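You operate a simulated robot arm through the tools that you are given. There is no shell and no other tool. Be economical: measure what you need, move in short steps, check, and stop when the job is done.

You are at the controls of a simulated robot arm. One attempt, no reset.

Task
Put the 30 MM spacer block from the wide grey belt on top of the white filter there and the 40 MM spacer block on the white address card there.

Only the result counts: the job must be done as asked and must still hold three seconds after the hand-in. Knocking over, shifting, dropping, spilling or breaking anything else fails it.

Robot
A 7-joint arm with a two-finger parallel gripper, fixed in place. Base frame: the origin is at the foot of the arm, x ahead of it, y to its left, z up; the work surface is at about z = 0. Readings come in mm, degrees, newtons and seconds.
With the tool pointing down near the work surface it reaches from about 240 to 620 mm from the base axis. Its first joint turns from -66.0 to 66.0 degrees. Payload 2.6 kg.
Tool frame: the origin (TCP) lies between the finger pads and is the grasp point; the fingertips stand 30 mm ahead of it; z points along the fingers, y is the line along which they close. The gripper opens to 94 mm. The fingers are 28 mm wide and 10 mm thick; the gripper's body (50 by 96 mm) begins 55 mm behind the TCP.
Orientation is that of the tool frame in the base frame, as a unit quaternion [w, x, y, z]. With the fingers straight down and closing along the base's y, the tool's x points along the base's -x, its y along +y and its z along -z.

Tools
- The arm moves only by the tool arm_command. Its argument "moves" is a list of rows, each a list of 7 numbers: the shift along the tool's x, y, z in mm, then the turn, a rotation vector about the tool's x, y, z in degrees, then the finger opening in mm, from 0 to 94. In form: [[x, y, z, ax, ay, az, hand], ...]. A call has 1 to 12 rows; each row is the pose to reach, as a shift and turn from the pose commanded when the call began, along the tool's axes at that moment. A row lasts 0.2 s, in which the tool goes at most 50 mm and 8.6 degrees; a call with a longer step from one row to the next is refused whole, and so is a gripper value outside its range. Where a pose cannot be reached the arm comes as near as it can. A force on the tool above 40 N (or 10 N above the force at the start of the call, whichever is more), or a blocked arm, ends the call early, and 0.2 s more pass. Each finger travels about 72 mm/s and halts on what it meets, pressing with about 40 N; the grip force reading is that of the motor and also rises with nothing between the fingers. The clock runs only during rows and for 0.2 s after the last one: add rows that repeat a pose to give the fingers time. The reply holds the time, the measured pose of the TCP, the force on the tool along the base axes, the opening and the grip force, in the units named above and with some noise.
- Cameras (640 x 400 px; columns grow to the right, rows downward): "scene" is fixed at [24.7, 421.8, 573.3]; the picture's right is [-0.87, -0.49, 0.00], its down [-0.24, 0.42, -0.87] and it looks along [0.43, -0.76, -0.49] (base axes); focal length 335 px, centre (320, 200). "wrist" rides on the gripper at [-37, 0, -58] in the tool frame; the picture's right is [0.00, -1.00, 0.00], its down [0.97, 0.00, -0.24] and it looks along [0.24, 0.00, 0.97] (tool axes); focal length 218 px, centre (320, 200).
- camera(camera): a new picture of that camera. It takes no simulated time.
- probe_pixels(camera, pixels): for up to 12 pixels [column, row] of the newest picture of that camera ("zoom" is the newest enlarged one), the place [x, y, z] in the base frame of the surface seen there, good to about 2 mm. It takes no simulated time.
- inspect(camera, box): a new picture of the part [left, top, right, bottom] of that camera's present view, enlarged. It takes no simulated time.
- sign_off(): hands the job in; it is judged then, once.

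Work in short steps. Measure before you move; look again where a grasp or a placing could have gone wrong, and mend it. You have 60 turns and 26 pictures in all, those below and enlarged ones among them. Open the gripper and draw the arm clear of the work before you hand the job in, unless the task says otherwise; then end with one line.

The tools are called after "Emit:" as a command line: name --pt "numbers of a row" for each row, then --argument value for the rest, lists and objects as JSON in quotes. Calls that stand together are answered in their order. arm_command: Moves the arm, as the interface text tells. Its arguments: {"type":"object","properties":{"moves":{"type":"array"}},"required":["moves"]} The other tools are called the same way: camera (camera) takes a picture; probe_pixels (camera, pixels) gives the place of the surface under pixels of a picture; inspect (camera, box) takes an enlarged picture of a part of a camera's view; sign_off () hands the job in.

At the start:

```text
time_s: 0.0
position: [387.6, -97.6, 284.9]
orientation: [0.0, 0.0, 1.0, 0.0]
force: [0.3, -0.4, -0.1]
gripper_width: 94.1
grip_force: 0.0
```

scene: 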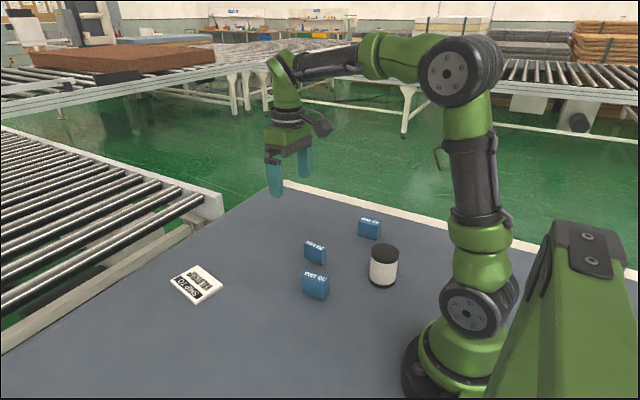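
wrist: 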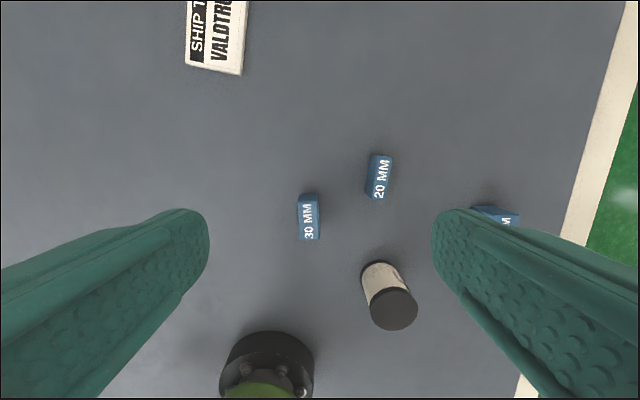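

The wrist view shows 30 MM at (309,217), 20 MM at (379,177), a third block at (495,215), the filter at (388,295) and the card at (217,35). I'll enlarge the scene view to read the labels.

Emit:
inspect --camera "scene" --box '[280, 200, 420, 310]'

Emit:
inspect --camera "wrist" --box '[280, 140, 540, 340]'

```text
3.64 times, centred on (350, 255) of scene
```

zoom: 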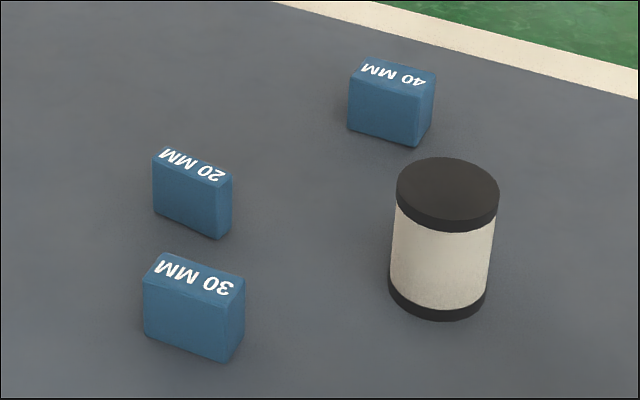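

```text
2.00 times, centred on (410, 240) of wrist
```

zoom: 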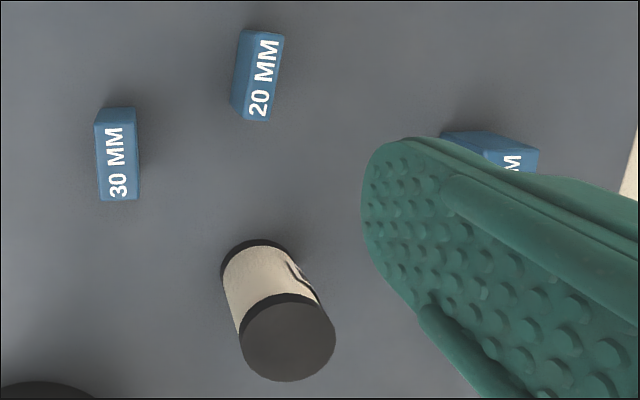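

All labels are readable: 40 MM is the far block. I'll probe the tops of 30 and 20 MM and the filter in the zoom, and 40 MM and the card in the scene picture.

Emit:
probe_pixels --camera "zoom" --pixels '[[103, 127], [133, 127], [102, 197], [136, 197], [118, 160], [246, 340], [332, 340], [288, 300], [288, 377], [262, 75], [253, 115], [276, 40]]'

Emit:
probe_pixels --camera "scene" --pixels '[[369, 220], [360, 218], [378, 223], [373, 217], [365, 222], [197, 284], [172, 278], [197, 267], [221, 288], [196, 302], [384, 252], [367, 231]]'

```text
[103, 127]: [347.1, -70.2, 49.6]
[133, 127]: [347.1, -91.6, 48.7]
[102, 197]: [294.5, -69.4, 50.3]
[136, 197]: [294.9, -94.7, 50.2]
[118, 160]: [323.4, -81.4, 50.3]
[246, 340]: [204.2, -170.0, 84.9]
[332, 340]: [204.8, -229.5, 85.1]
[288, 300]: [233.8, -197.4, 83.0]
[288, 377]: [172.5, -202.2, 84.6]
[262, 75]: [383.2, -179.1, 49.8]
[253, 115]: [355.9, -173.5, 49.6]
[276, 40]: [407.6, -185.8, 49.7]
```

```text
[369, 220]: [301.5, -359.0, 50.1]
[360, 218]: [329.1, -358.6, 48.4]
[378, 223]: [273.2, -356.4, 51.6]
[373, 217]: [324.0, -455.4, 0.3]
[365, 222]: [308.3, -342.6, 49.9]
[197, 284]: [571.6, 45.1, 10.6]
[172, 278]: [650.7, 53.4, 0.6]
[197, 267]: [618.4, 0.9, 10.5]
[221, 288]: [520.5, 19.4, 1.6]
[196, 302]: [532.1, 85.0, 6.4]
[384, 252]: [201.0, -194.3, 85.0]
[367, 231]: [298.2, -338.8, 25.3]
```

30 MM top spans x 295–349, y -69 to -95, z 50, centre (322,-82), aligned with base x. I move over it and down to z=120, then check.

Emit:
arm_command --pt "33 8 0 0 0 0 94" --pt "65.6 15.6 0 0 0 0 94" --pt "65.6 15.6 45 0 0 0 94" --pt "65.6 15.6 90 0 0 0 94" --pt "65.6 15.6 130 0 0 0 94" --pt "65.6 15.6 165 0 0 0 94" --pt "65.6 15.6 165 0 0 0 94"

Emit:
camera --camera "wrist"

```text
time_s: 1.6
position: [322.1, -80.8, 120.4]
orientation: [0.001, 0.0, 1.0, 0.0]
force: [-0.1, -0.6, -0.1]
gripper_width: 93.8
grip_force: 0.0
```

```text
21 pictures are left
```

wrist: 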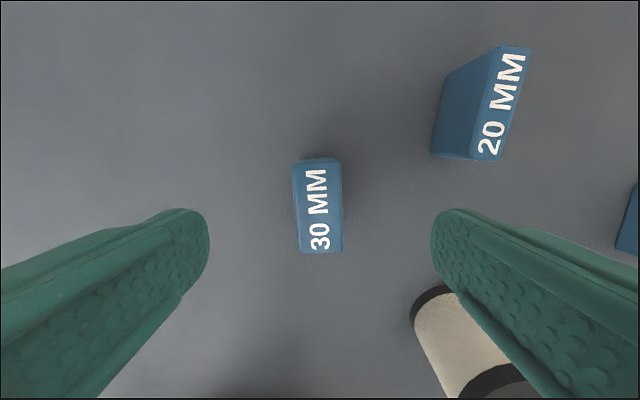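

The block sits between the fingers, (297–342, 163–253), slightly tilted. I refine its place and turn.

Emit:
probe_pixels --camera "wrist" --pixels '[[300, 168], [337, 166], [304, 248], [339, 248], [296, 210], [340, 210], [318, 165], [321, 250]]'

```text
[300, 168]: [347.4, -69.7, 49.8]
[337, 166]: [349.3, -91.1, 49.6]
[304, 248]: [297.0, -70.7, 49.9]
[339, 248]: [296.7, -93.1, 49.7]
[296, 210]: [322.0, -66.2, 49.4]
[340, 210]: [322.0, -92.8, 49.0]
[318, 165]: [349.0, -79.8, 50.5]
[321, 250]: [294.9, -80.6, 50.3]
```

Centre is (322,-80.5) with about 1–2° tilt, so the hand is well centred. Descend to z=38 and close.

Emit:
arm_command --pt "0 0 40 0 0 0 94" --pt "0 0 65 0 0 0 94" --pt "0 0 82 0 0 0 94" --pt "0 0 82 0 0 0 80" --pt "0 0 82 0 0 0 55" --pt "0 0 82 0 0 0 35" --pt "0 0 82 0 0 0 15" --pt "0 0 82 0 0 0 10" --pt "0 0 82 0 0 0 10"

```text
time_s: 3.6
position: [319.9, -80.1, 38.6]
orientation: [0.0, 0.0, 1.0, 0.0]
force: [0.3, -1.0, -0.9]
gripper_width: 33.8
grip_force: 39.9
```

Gripped at 33.8 mm with 40 N. I lift by 150 mm and look.

Emit:
arm_command --pt "0 0 -15 0 0 0 10" --pt "0 0 -45 0 0 0 10" --pt "0 0 -80 0 0 0 10" --pt "0 0 -115 0 0 0 10" --pt "0 0 -150 0 0 0 10" --pt "0 0 -150 0 0 0 10"

Emit:
camera --camera "wrist"

```text
time_s: 5.0
position: [321.2, -81.6, 187.5]
orientation: [0.0, 0.0, 1.0, 0.0]
force: [-0.4, 0.1, -0.3]
gripper_width: 33.9
grip_force: 40.3
```

```text
20 pictures are left
```

wrist: 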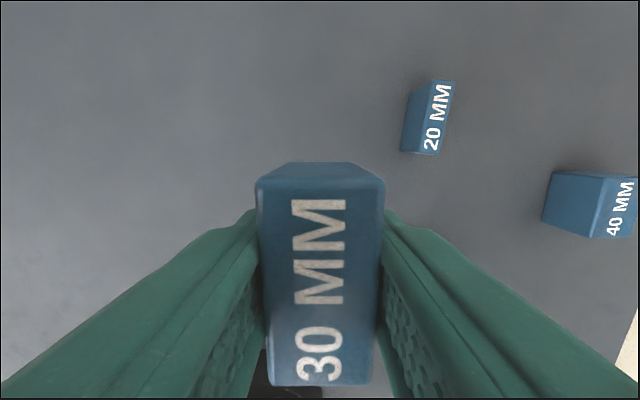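

The block is held and square. I probe its top for the offset to the TCP and the 40 MM block while it is in view.

Emit:
probe_pixels --camera "wrist" --pixels '[[262, 187], [380, 187], [275, 378], [366, 378], [320, 190], [320, 378], [607, 183], [632, 183], [603, 234], [630, 234], [592, 234], [550, 175]]'

```text
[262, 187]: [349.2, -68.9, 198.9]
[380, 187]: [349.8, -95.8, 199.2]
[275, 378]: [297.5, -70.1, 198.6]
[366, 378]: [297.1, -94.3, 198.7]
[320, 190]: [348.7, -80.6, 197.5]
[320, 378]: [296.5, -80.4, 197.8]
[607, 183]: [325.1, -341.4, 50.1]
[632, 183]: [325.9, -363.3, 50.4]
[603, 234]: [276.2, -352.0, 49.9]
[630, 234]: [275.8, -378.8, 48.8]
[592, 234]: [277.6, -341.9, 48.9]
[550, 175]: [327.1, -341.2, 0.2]
```

Block centre is at x≈322.5, y≈-81, bottom about 39 mm below the TCP. I carry it over the filter centre (203,-200) at this height.

Emit:
arm_command --pt "20 -20 0 0 0 0 10" --pt "45 -45 0 0 0 0 10" --pt "70 -70 0 0 0 0 10" --pt "95 -95 0 0 0 0 10" --pt "112 -110 0 0 0 0 10" --pt "119.5 -118.5 0 0 0 0 10" --pt "119.5 -118.5 0 0 0 0 10" --pt "119.5 -118.5 0 0 0 0 10"

Emit:
camera --camera "scene"

Emit:
camera --camera "wrist"

```text
time_s: 6.8
position: [201.7, -201.8, 187.6]
orientation: [0.0, 0.0, 1.0, 0.0]
force: [-0.6, 0.9, -1.0]
gripper_width: 33.6
grip_force: 40.4
```

```text
19 pictures are left
```

scene: 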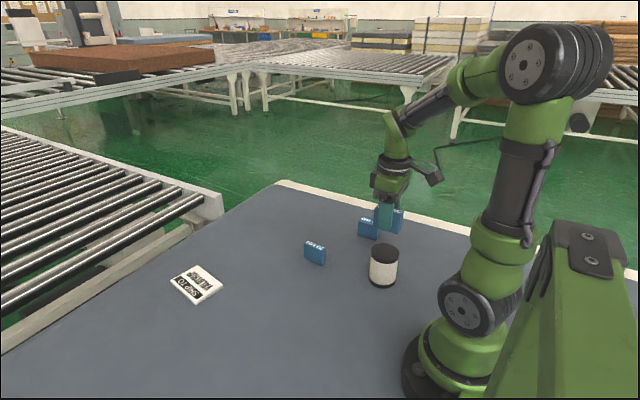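

```text
18 pictures are left
```

wrist: 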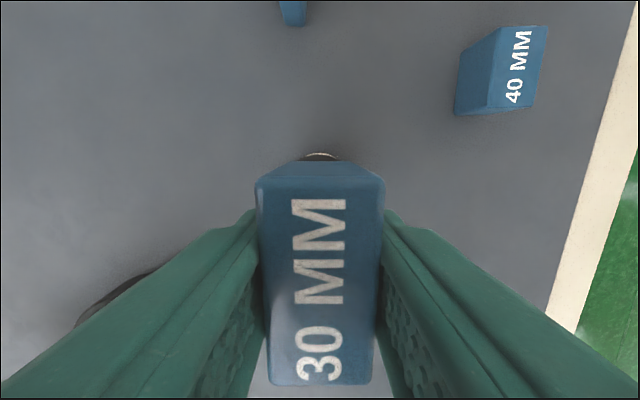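

The block is above the filter at scene (384,252); I verify the filter's top centre and height once more before lowering.

Emit:
probe_pixels --camera "scene" --pixels '[[384, 252], [372, 252], [396, 252], [384, 247], [384, 257]]'

Emit:
arm_command --pt "0 0 25 0 0 0 10" --pt "0 0 45 0 0 0 10" --pt "0 0 55 0 0 0 10" --pt "0 0 58 0 0 0 10" --pt "0 0 60 0 0 0 10" --pt "0 0 60 0 0 0 10"

Emit:
inspect --camera "scene" --box '[340, 190, 440, 300]'

```text
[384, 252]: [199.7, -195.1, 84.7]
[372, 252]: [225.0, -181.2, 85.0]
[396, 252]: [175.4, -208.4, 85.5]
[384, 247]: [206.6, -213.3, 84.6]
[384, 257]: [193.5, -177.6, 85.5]
```

```text
time_s: 8.2
position: [201.9, -200.0, 129.0]
orientation: [0.0, 0.0, 1.0, -0.001]
force: [0.5, 0.7, -0.6]
gripper_width: 33.7
grip_force: 40.5
```

```text
3.64 times, centred on (390, 245) of scene
```

zoom: 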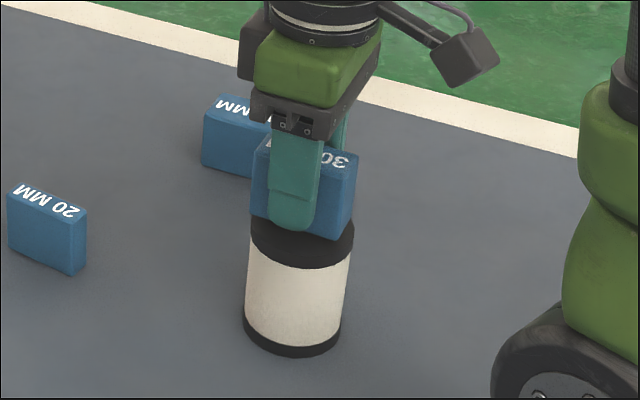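

Just above the filter, well centred. I lower the remaining few mm in small steps, watching the force.

Emit:
arm_command --pt "0 0 1.5 0 0 0 10" --pt "0 0 3 0 0 0 10" --pt "0 0 3 0 0 0 10"

```text
time_s: 9.0
position: [202.0, -199.9, 124.6]
orientation: [0.0, 0.0, 1.0, 0.0]
force: [-0.1, -0.7, -0.5]
gripper_width: 33.6
grip_force: 40.0
```

Still no contact force; another 1 mm in half-steps.

Emit:
arm_command --pt "0 0 0.5 0 0 0 10" --pt "0 0 1.0 0 0 0 10" --pt "0 0 1.0 0 0 0 10"

```text
time_s: 9.8
position: [201.0, -200.5, 123.8]
orientation: [0.0, 0.001, 1.0, 0.0]
force: [-0.2, 2.2, 7.5]
gripper_width: 33.4
grip_force: 39.8
```

Contact (7.5 N upward). Release slowly, then retreat straight up.

Emit:
arm_command --pt "0 0 0 0 0 0 36" --pt "0 0 0 0 0 0 42" --pt "0 0 0 0 0 0 55" --pt "0 0 0 0 0 0 70" --pt "0 0 0 0 0 0 70" --pt "0 0 -10 0 0 0 70" --pt "0 0 -35 0 0 0 70" --pt "0 0 -65 0 0 0 70" --pt "0 0 -100 0 0 0 70" --pt "0 0 -126 0 0 0 70" --pt "0 0 -126 0 0 0 70"

Emit:
camera --camera "wrist"

```text
time_s: 12.2
position: [204.5, -198.7, 250.2]
orientation: [0.0, 0.0, 1.0, 0.0]
force: [0.2, 0.3, 0.8]
gripper_width: 69.8
grip_force: 0.1
```

```text
16 pictures are left
```

wrist: 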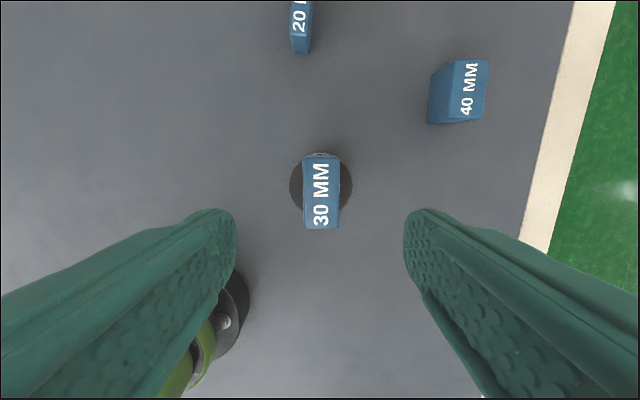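

The 30 MM block rests centred on the filter (320,190). Now I probe the 40 MM block top around (468,90).

Emit:
probe_pixels --camera "wrist" --pixels '[[456, 64], [486, 64], [452, 117], [481, 117], [468, 90], [454, 90], [485, 90], [306, 180], [338, 180], [308, 224], [335, 224], [321, 190]]'

```text
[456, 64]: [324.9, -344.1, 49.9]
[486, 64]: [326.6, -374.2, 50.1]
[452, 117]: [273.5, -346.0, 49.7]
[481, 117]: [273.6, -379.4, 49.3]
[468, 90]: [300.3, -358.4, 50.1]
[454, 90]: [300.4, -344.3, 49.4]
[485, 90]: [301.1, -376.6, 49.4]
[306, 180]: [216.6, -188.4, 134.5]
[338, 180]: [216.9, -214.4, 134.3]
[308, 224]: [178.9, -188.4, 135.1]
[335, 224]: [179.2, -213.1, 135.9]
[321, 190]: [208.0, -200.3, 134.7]
```

40 MM centre ≈ (300,-360). I move above it at z=250, then down to z≈130, fingers fully open.

Emit:
arm_command --pt "-22 -35 0 0 0 0 80" --pt "-44 -75 0 0 0 0 94" --pt "-70 -115 0 0 0 0 94" --pt "-90 -148 0 0 0 0 94" --pt "-97 -160 0 0 0 0 94" --pt "-97 -160 40 0 0 0 94" --pt "-97 -160 80 0 0 0 94" --pt "-97 -160 110 0 0 0 94" --pt "-97 -160 120 0 0 0 94" --pt "-97 -160 120 0 0 0 94"

Emit:
camera --camera "wrist"

```text
time_s: 14.4
position: [298.8, -361.8, 127.5]
orientation: [0.0, 0.0, 1.0, 0.0]
force: [0.4, 0.7, 0.4]
gripper_width: 94.2
grip_force: 0.2
```

```text
15 pictures are left
```

wrist: 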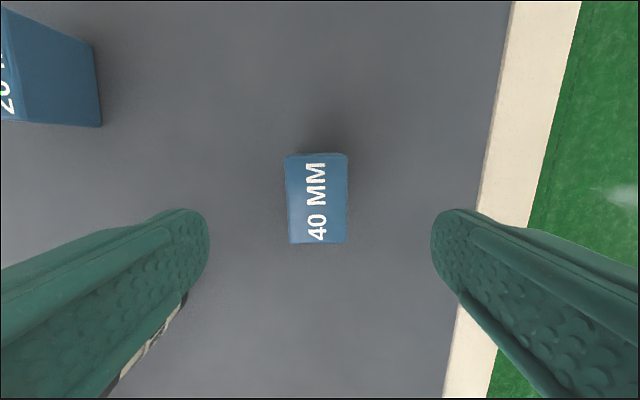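

The block is between the fingers, (287–347, 155–243). Refine its centre.

Emit:
probe_pixels --camera "wrist" --pixels '[[289, 162], [344, 160], [293, 238], [343, 238], [289, 200], [344, 200], [318, 159], [318, 240]]'

```text
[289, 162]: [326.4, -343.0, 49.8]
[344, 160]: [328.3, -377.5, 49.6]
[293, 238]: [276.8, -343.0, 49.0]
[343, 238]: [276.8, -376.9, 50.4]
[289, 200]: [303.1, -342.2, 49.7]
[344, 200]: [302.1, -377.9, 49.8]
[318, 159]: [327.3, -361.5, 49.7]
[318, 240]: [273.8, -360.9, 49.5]
```

Centre (301,-360), square to the hand. Descend 89 mm to z≈38.5 and close.

Emit:
arm_command --pt "-1 0 40 0 0 0 94" --pt "-1 0 70 0 0 0 94" --pt "-1 0 89 0 0 0 94" --pt "-1 0 89 0 0 0 75" --pt "-1 0 89 0 0 0 55" --pt "-1 0 89 0 0 0 40" --pt "-1 0 89 0 0 0 20" --pt "-1 0 89 0 0 0 20" --pt "-1 0 89 0 0 0 20"

```text
time_s: 16.4
position: [299.8, -359.7, 38.8]
orientation: [0.0, 0.0, 1.0, 0.0]
force: [-0.7, -0.8, -0.2]
gripper_width: 43.5
grip_force: 40.3
```

Gripped at 43.5 mm. Lift 150 mm.

Emit:
arm_command --pt "0 0 -15 0 0 0 20" --pt "0 0 -45 0 0 0 20" --pt "0 0 -80 0 0 0 20" --pt "0 0 -115 0 0 0 20" --pt "0 0 -150 0 0 0 20" --pt "0 0 -150 0 0 0 20"

Emit:
arm_command --pt "-10 15 0 0 0 0 20" --pt "-28 48 0 0 0 0 20" --pt "-48 84 0 0 0 0 20" --pt "-68 120 0 0 0 0 20" --pt "-88 156 0 0 0 0 20" --pt "-108 192 0 0 0 0 20" --pt "-128 228 0 0 0 0 20" --pt "-148 264 0 0 0 0 20" --pt "-168 300 0 0 0 0 20" --pt "-180 325 0 0 0 0 20" --pt "-184 335 0 0 0 0 20" --pt "-184 335 0 0 0 0 20"

Emit:
camera --camera "wrist"

```text
time_s: 17.8
position: [298.3, -360.1, 190.6]
orientation: [0.0, 0.0, 1.0, 0.0]
force: [-0.4, -0.1, -0.9]
gripper_width: 43.8
grip_force: 40.4
```

```text
time_s: 20.4
position: [483.5, -23.2, 190.7]
orientation: [0.0, 0.0, 1.0, 0.0]
force: [0.7, -0.4, -2.1]
gripper_width: 43.7
grip_force: 40.1
```

```text
14 pictures are left
```

wrist: 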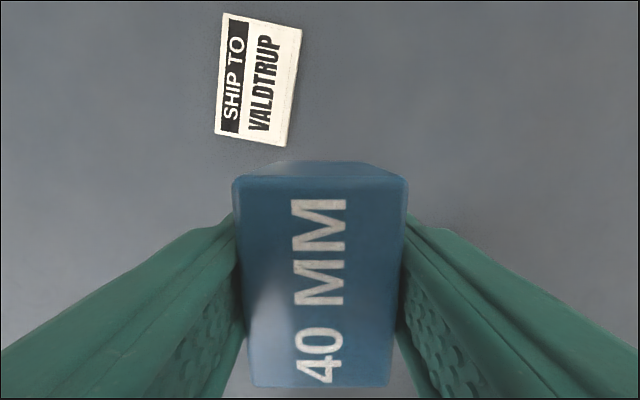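

The card is at (258,80) in full view. Probe its corners and centre plus the block top.

Emit:
probe_pixels --camera "wrist" --pixels '[[226, 16], [298, 31], [218, 129], [283, 142], [258, 78], [238, 78], [285, 80], [320, 190], [320, 380], [242, 200], [402, 200]]'

```text
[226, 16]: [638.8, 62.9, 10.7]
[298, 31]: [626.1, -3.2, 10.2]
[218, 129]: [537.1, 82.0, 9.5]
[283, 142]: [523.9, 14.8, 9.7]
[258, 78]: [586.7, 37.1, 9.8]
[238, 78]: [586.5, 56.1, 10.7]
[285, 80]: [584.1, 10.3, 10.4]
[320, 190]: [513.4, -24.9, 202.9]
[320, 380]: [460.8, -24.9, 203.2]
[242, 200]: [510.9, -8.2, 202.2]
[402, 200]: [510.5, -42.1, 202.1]
```

Card centre is (581.5,39), top z≈10, turned about -10°; the block's centre is (487,-25). Move +95, +64 in base and lower to z≈70 for a check.

Emit:
arm_command --pt "-20 14 0 0 0 0 20" --pt "-50 34 0 0 0 0 20" --pt "-80 54 0 0 0 0 20" --pt "-95 64 0 0 0 0 20" --pt "-95 64 30 0 0 0 20" --pt "-95 64 65 0 0 0 20" --pt "-95 64 95 0 0 0 20" --pt "-95 64 115 0 0 0 20" --pt "-95 64 120 0 0 0 20" --pt "-95 64 120 0 0 0 20"

Emit:
inspect --camera "scene" --box '[130, 200, 290, 320]'

```text
time_s: 22.6
position: [579.3, 39.3, 69.3]
orientation: [0.0, 0.0, 1.0, 0.0]
force: [-0.4, -0.6, -1.4]
gripper_width: 43.7
grip_force: 39.8
```

```text
3.33 times, centred on (210, 260) of scene
```

zoom: 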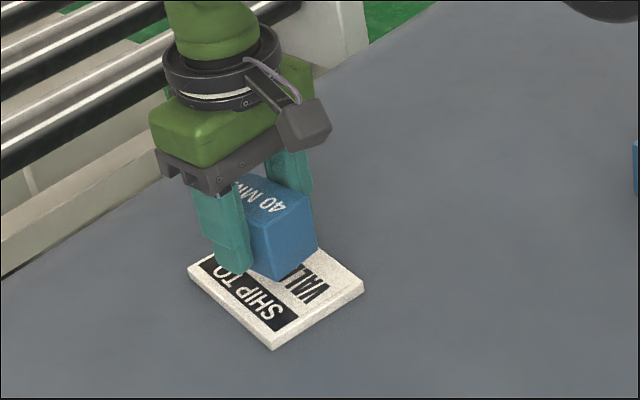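

The block hangs above the card, about 20 mm to go. Lower 18 mm, ending slowly.

Emit:
arm_command --pt "0 0 10 0 0 0 20" --pt "0 0 15 0 0 0 20" --pt "0 0 17 0 0 0 20" --pt "0 0 18 0 0 0 20" --pt "0 0 18 0 0 0 20"

```text
time_s: 23.8
position: [578.8, 40.1, 51.9]
orientation: [0.0, 0.0, 1.0, -0.001]
force: [0.0, 0.1, -0.2]
gripper_width: 43.8
grip_force: 40.3
```

No contact yet; 2.5 mm more in half-millimetre steps.

Emit:
arm_command --pt "0 0 0.8 0 0 0 20" --pt "0 0 1.5 0 0 0 20" --pt "0 0 2.0 0 0 0 20" --pt "0 0 2.0 0 0 0 20"

```text
time_s: 24.8
position: [579.3, 38.7, 50.9]
orientation: [0.0, 0.0, 1.0, 0.001]
force: [0.1, -0.2, -1.1]
gripper_width: 43.7
grip_force: 40.1
```

Still free; 1 mm more.

Emit:
arm_command --pt "0 0 0.5 0 0 0 20" --pt "0 0 1.0 0 0 0 20" --pt "0 0 1.0 0 0 0 20"

```text
time_s: 25.6
position: [578.7, 38.2, 50.6]
orientation: [0.0, 0.0, 1.0, -0.001]
force: [-0.6, -0.5, -1.1]
gripper_width: 43.6
grip_force: 40.6
```

No force yet (about -1 N); I continue with another 1 mm.

Emit:
arm_command --pt "0 0 0.5 0 0 0 20" --pt "0 0 1.0 0 0 0 20" --pt "0 0 1.0 0 0 0 20"

Emit:
inspect --camera "scene" --box '[160, 235, 240, 305]'

```text
time_s: 26.4
position: [578.7, 38.5, 47.8]
orientation: [0.0, 0.0, 1.0, 0.0]
force: [-0.5, 1.2, -0.9]
gripper_width: 43.6
grip_force: 40.0
```

```text
5.71 times, centred on (200, 270) of scene
```

zoom: 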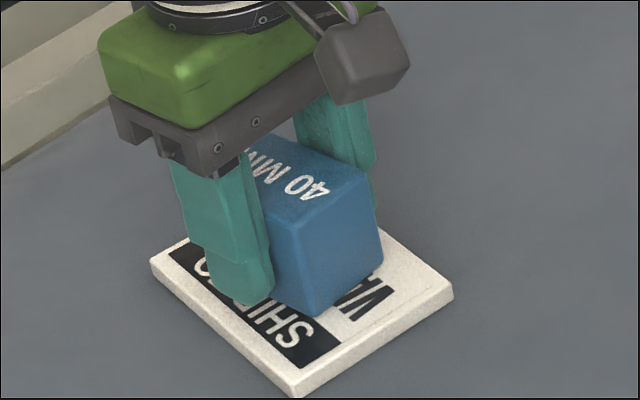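

It is within a millimetre or so of the card. Another 1.5 mm in small steps.

Emit:
arm_command --pt "0 0 0.4 0 0 0 20" --pt "0 0 0.8 0 0 0 20" --pt "0 0 0.8 0 0 0 20"

```text
time_s: 27.2
position: [578.9, 39.0, 47.7]
orientation: [-0.001, 0.0, 1.0, -0.001]
force: [0.0, 0.3, -1.9]
gripper_width: 43.6
grip_force: 39.4
```

Still free; 0.8 mm more.

Emit:
arm_command --pt "0 0 0.4 0 0 0 20" --pt "0 0 0.8 0 0 0 20" --pt "0 0 0.8 0 0 0 20"

```text
time_s: 28.0
position: [579.6, 38.7, 46.9]
orientation: [0.0, 0.0, 1.0, 0.0]
force: [0.3, -0.6, -0.8]
gripper_width: 43.9
grip_force: 40.0
```

No contact still; I take a view to measure the block's top, bottom edge and card height.

Emit:
inspect --camera "scene" --box '[160, 235, 240, 305]'

Emit:
probe_pixels --camera "zoom" --pixels '[[305, 210], [330, 190], [280, 200], [315, 308], [315, 300], [316, 325], [400, 295], [290, 350], [420, 275], [240, 322], [370, 195]]'

```text
5.71 times, centred on (200, 270) of scene
```

zoom: 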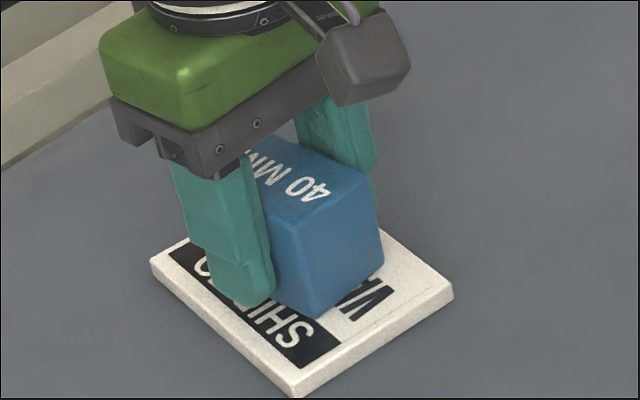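

```text
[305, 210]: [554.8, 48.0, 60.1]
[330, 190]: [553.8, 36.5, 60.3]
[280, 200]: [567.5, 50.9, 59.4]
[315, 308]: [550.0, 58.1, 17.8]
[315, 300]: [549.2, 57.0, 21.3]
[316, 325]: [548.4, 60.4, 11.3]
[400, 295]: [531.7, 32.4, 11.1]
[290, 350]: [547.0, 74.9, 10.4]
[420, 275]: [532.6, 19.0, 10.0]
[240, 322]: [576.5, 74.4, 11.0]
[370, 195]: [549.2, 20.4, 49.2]
```

Block top reads z≈60, bottom ≈10: it's essentially touching. Another 0.8 mm in small steps.

Emit:
arm_command --pt "0 0 0.3 0 0 0 20" --pt "0 0 0.6 0 0 0 20" --pt "0 0 0.8 0 0 0 20" --pt "0 0 0.8 0 0 0 20"

```text
time_s: 29.0
position: [578.7, 39.8, 49.1]
orientation: [0.001, 0.0, 1.0, 0.0]
force: [1.9, -1.7, 5.3]
gripper_width: 43.8
grip_force: 40.2
```

Contact at 5 N. Release and retreat straight up.

Emit:
arm_command --pt "0 0 0 0 0 0 46" --pt "0 0 0 0 0 0 52" --pt "0 0 0 0 0 0 64" --pt "0 0 0 0 0 0 78" --pt "0 0 0 0 0 0 78" --pt "0 0 -10 0 0 0 78" --pt "0 0 -35 0 0 0 78" --pt "0 0 -70 0 0 0 78" --pt "0 0 -105 0 0 0 78" --pt "40 0 -125 0 0 0 78" --pt "80 0 -145 0 0 0 78" --pt "80 0 -145 0 0 0 78"

Emit:
camera --camera "scene"

Emit:
camera --camera "wrist"

```text
time_s: 31.6
position: [497.2, 42.3, 195.0]
orientation: [0.0, 0.0, 1.0, 0.0]
force: [-0.4, -0.5, 0.1]
gripper_width: 78.0
grip_force: 0.0
```

```text
10 pictures are left
```

scene: 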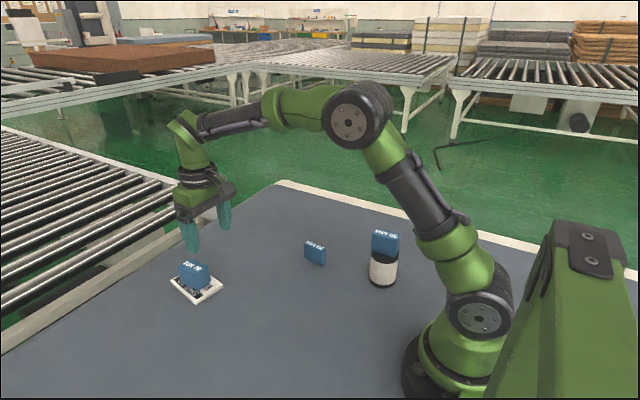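

```text
9 pictures are left
```

wrist: 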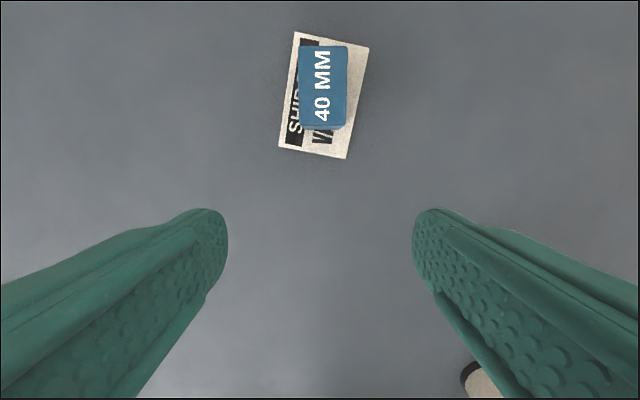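

Both pictures show the 30 MM block on the filter, at scene (385,242), and the 40 MM block wholly on the card, at wrist (322,88). The 20 MM block is still where it was and the arm is clear, so I hand in.

Emit:
sign_off

```text
The job is handed in.
```

The 30 MM block is on the white filter and the 40 MM block is on the white address card. The gripper is open, the arm is clear, and the job is handed in.
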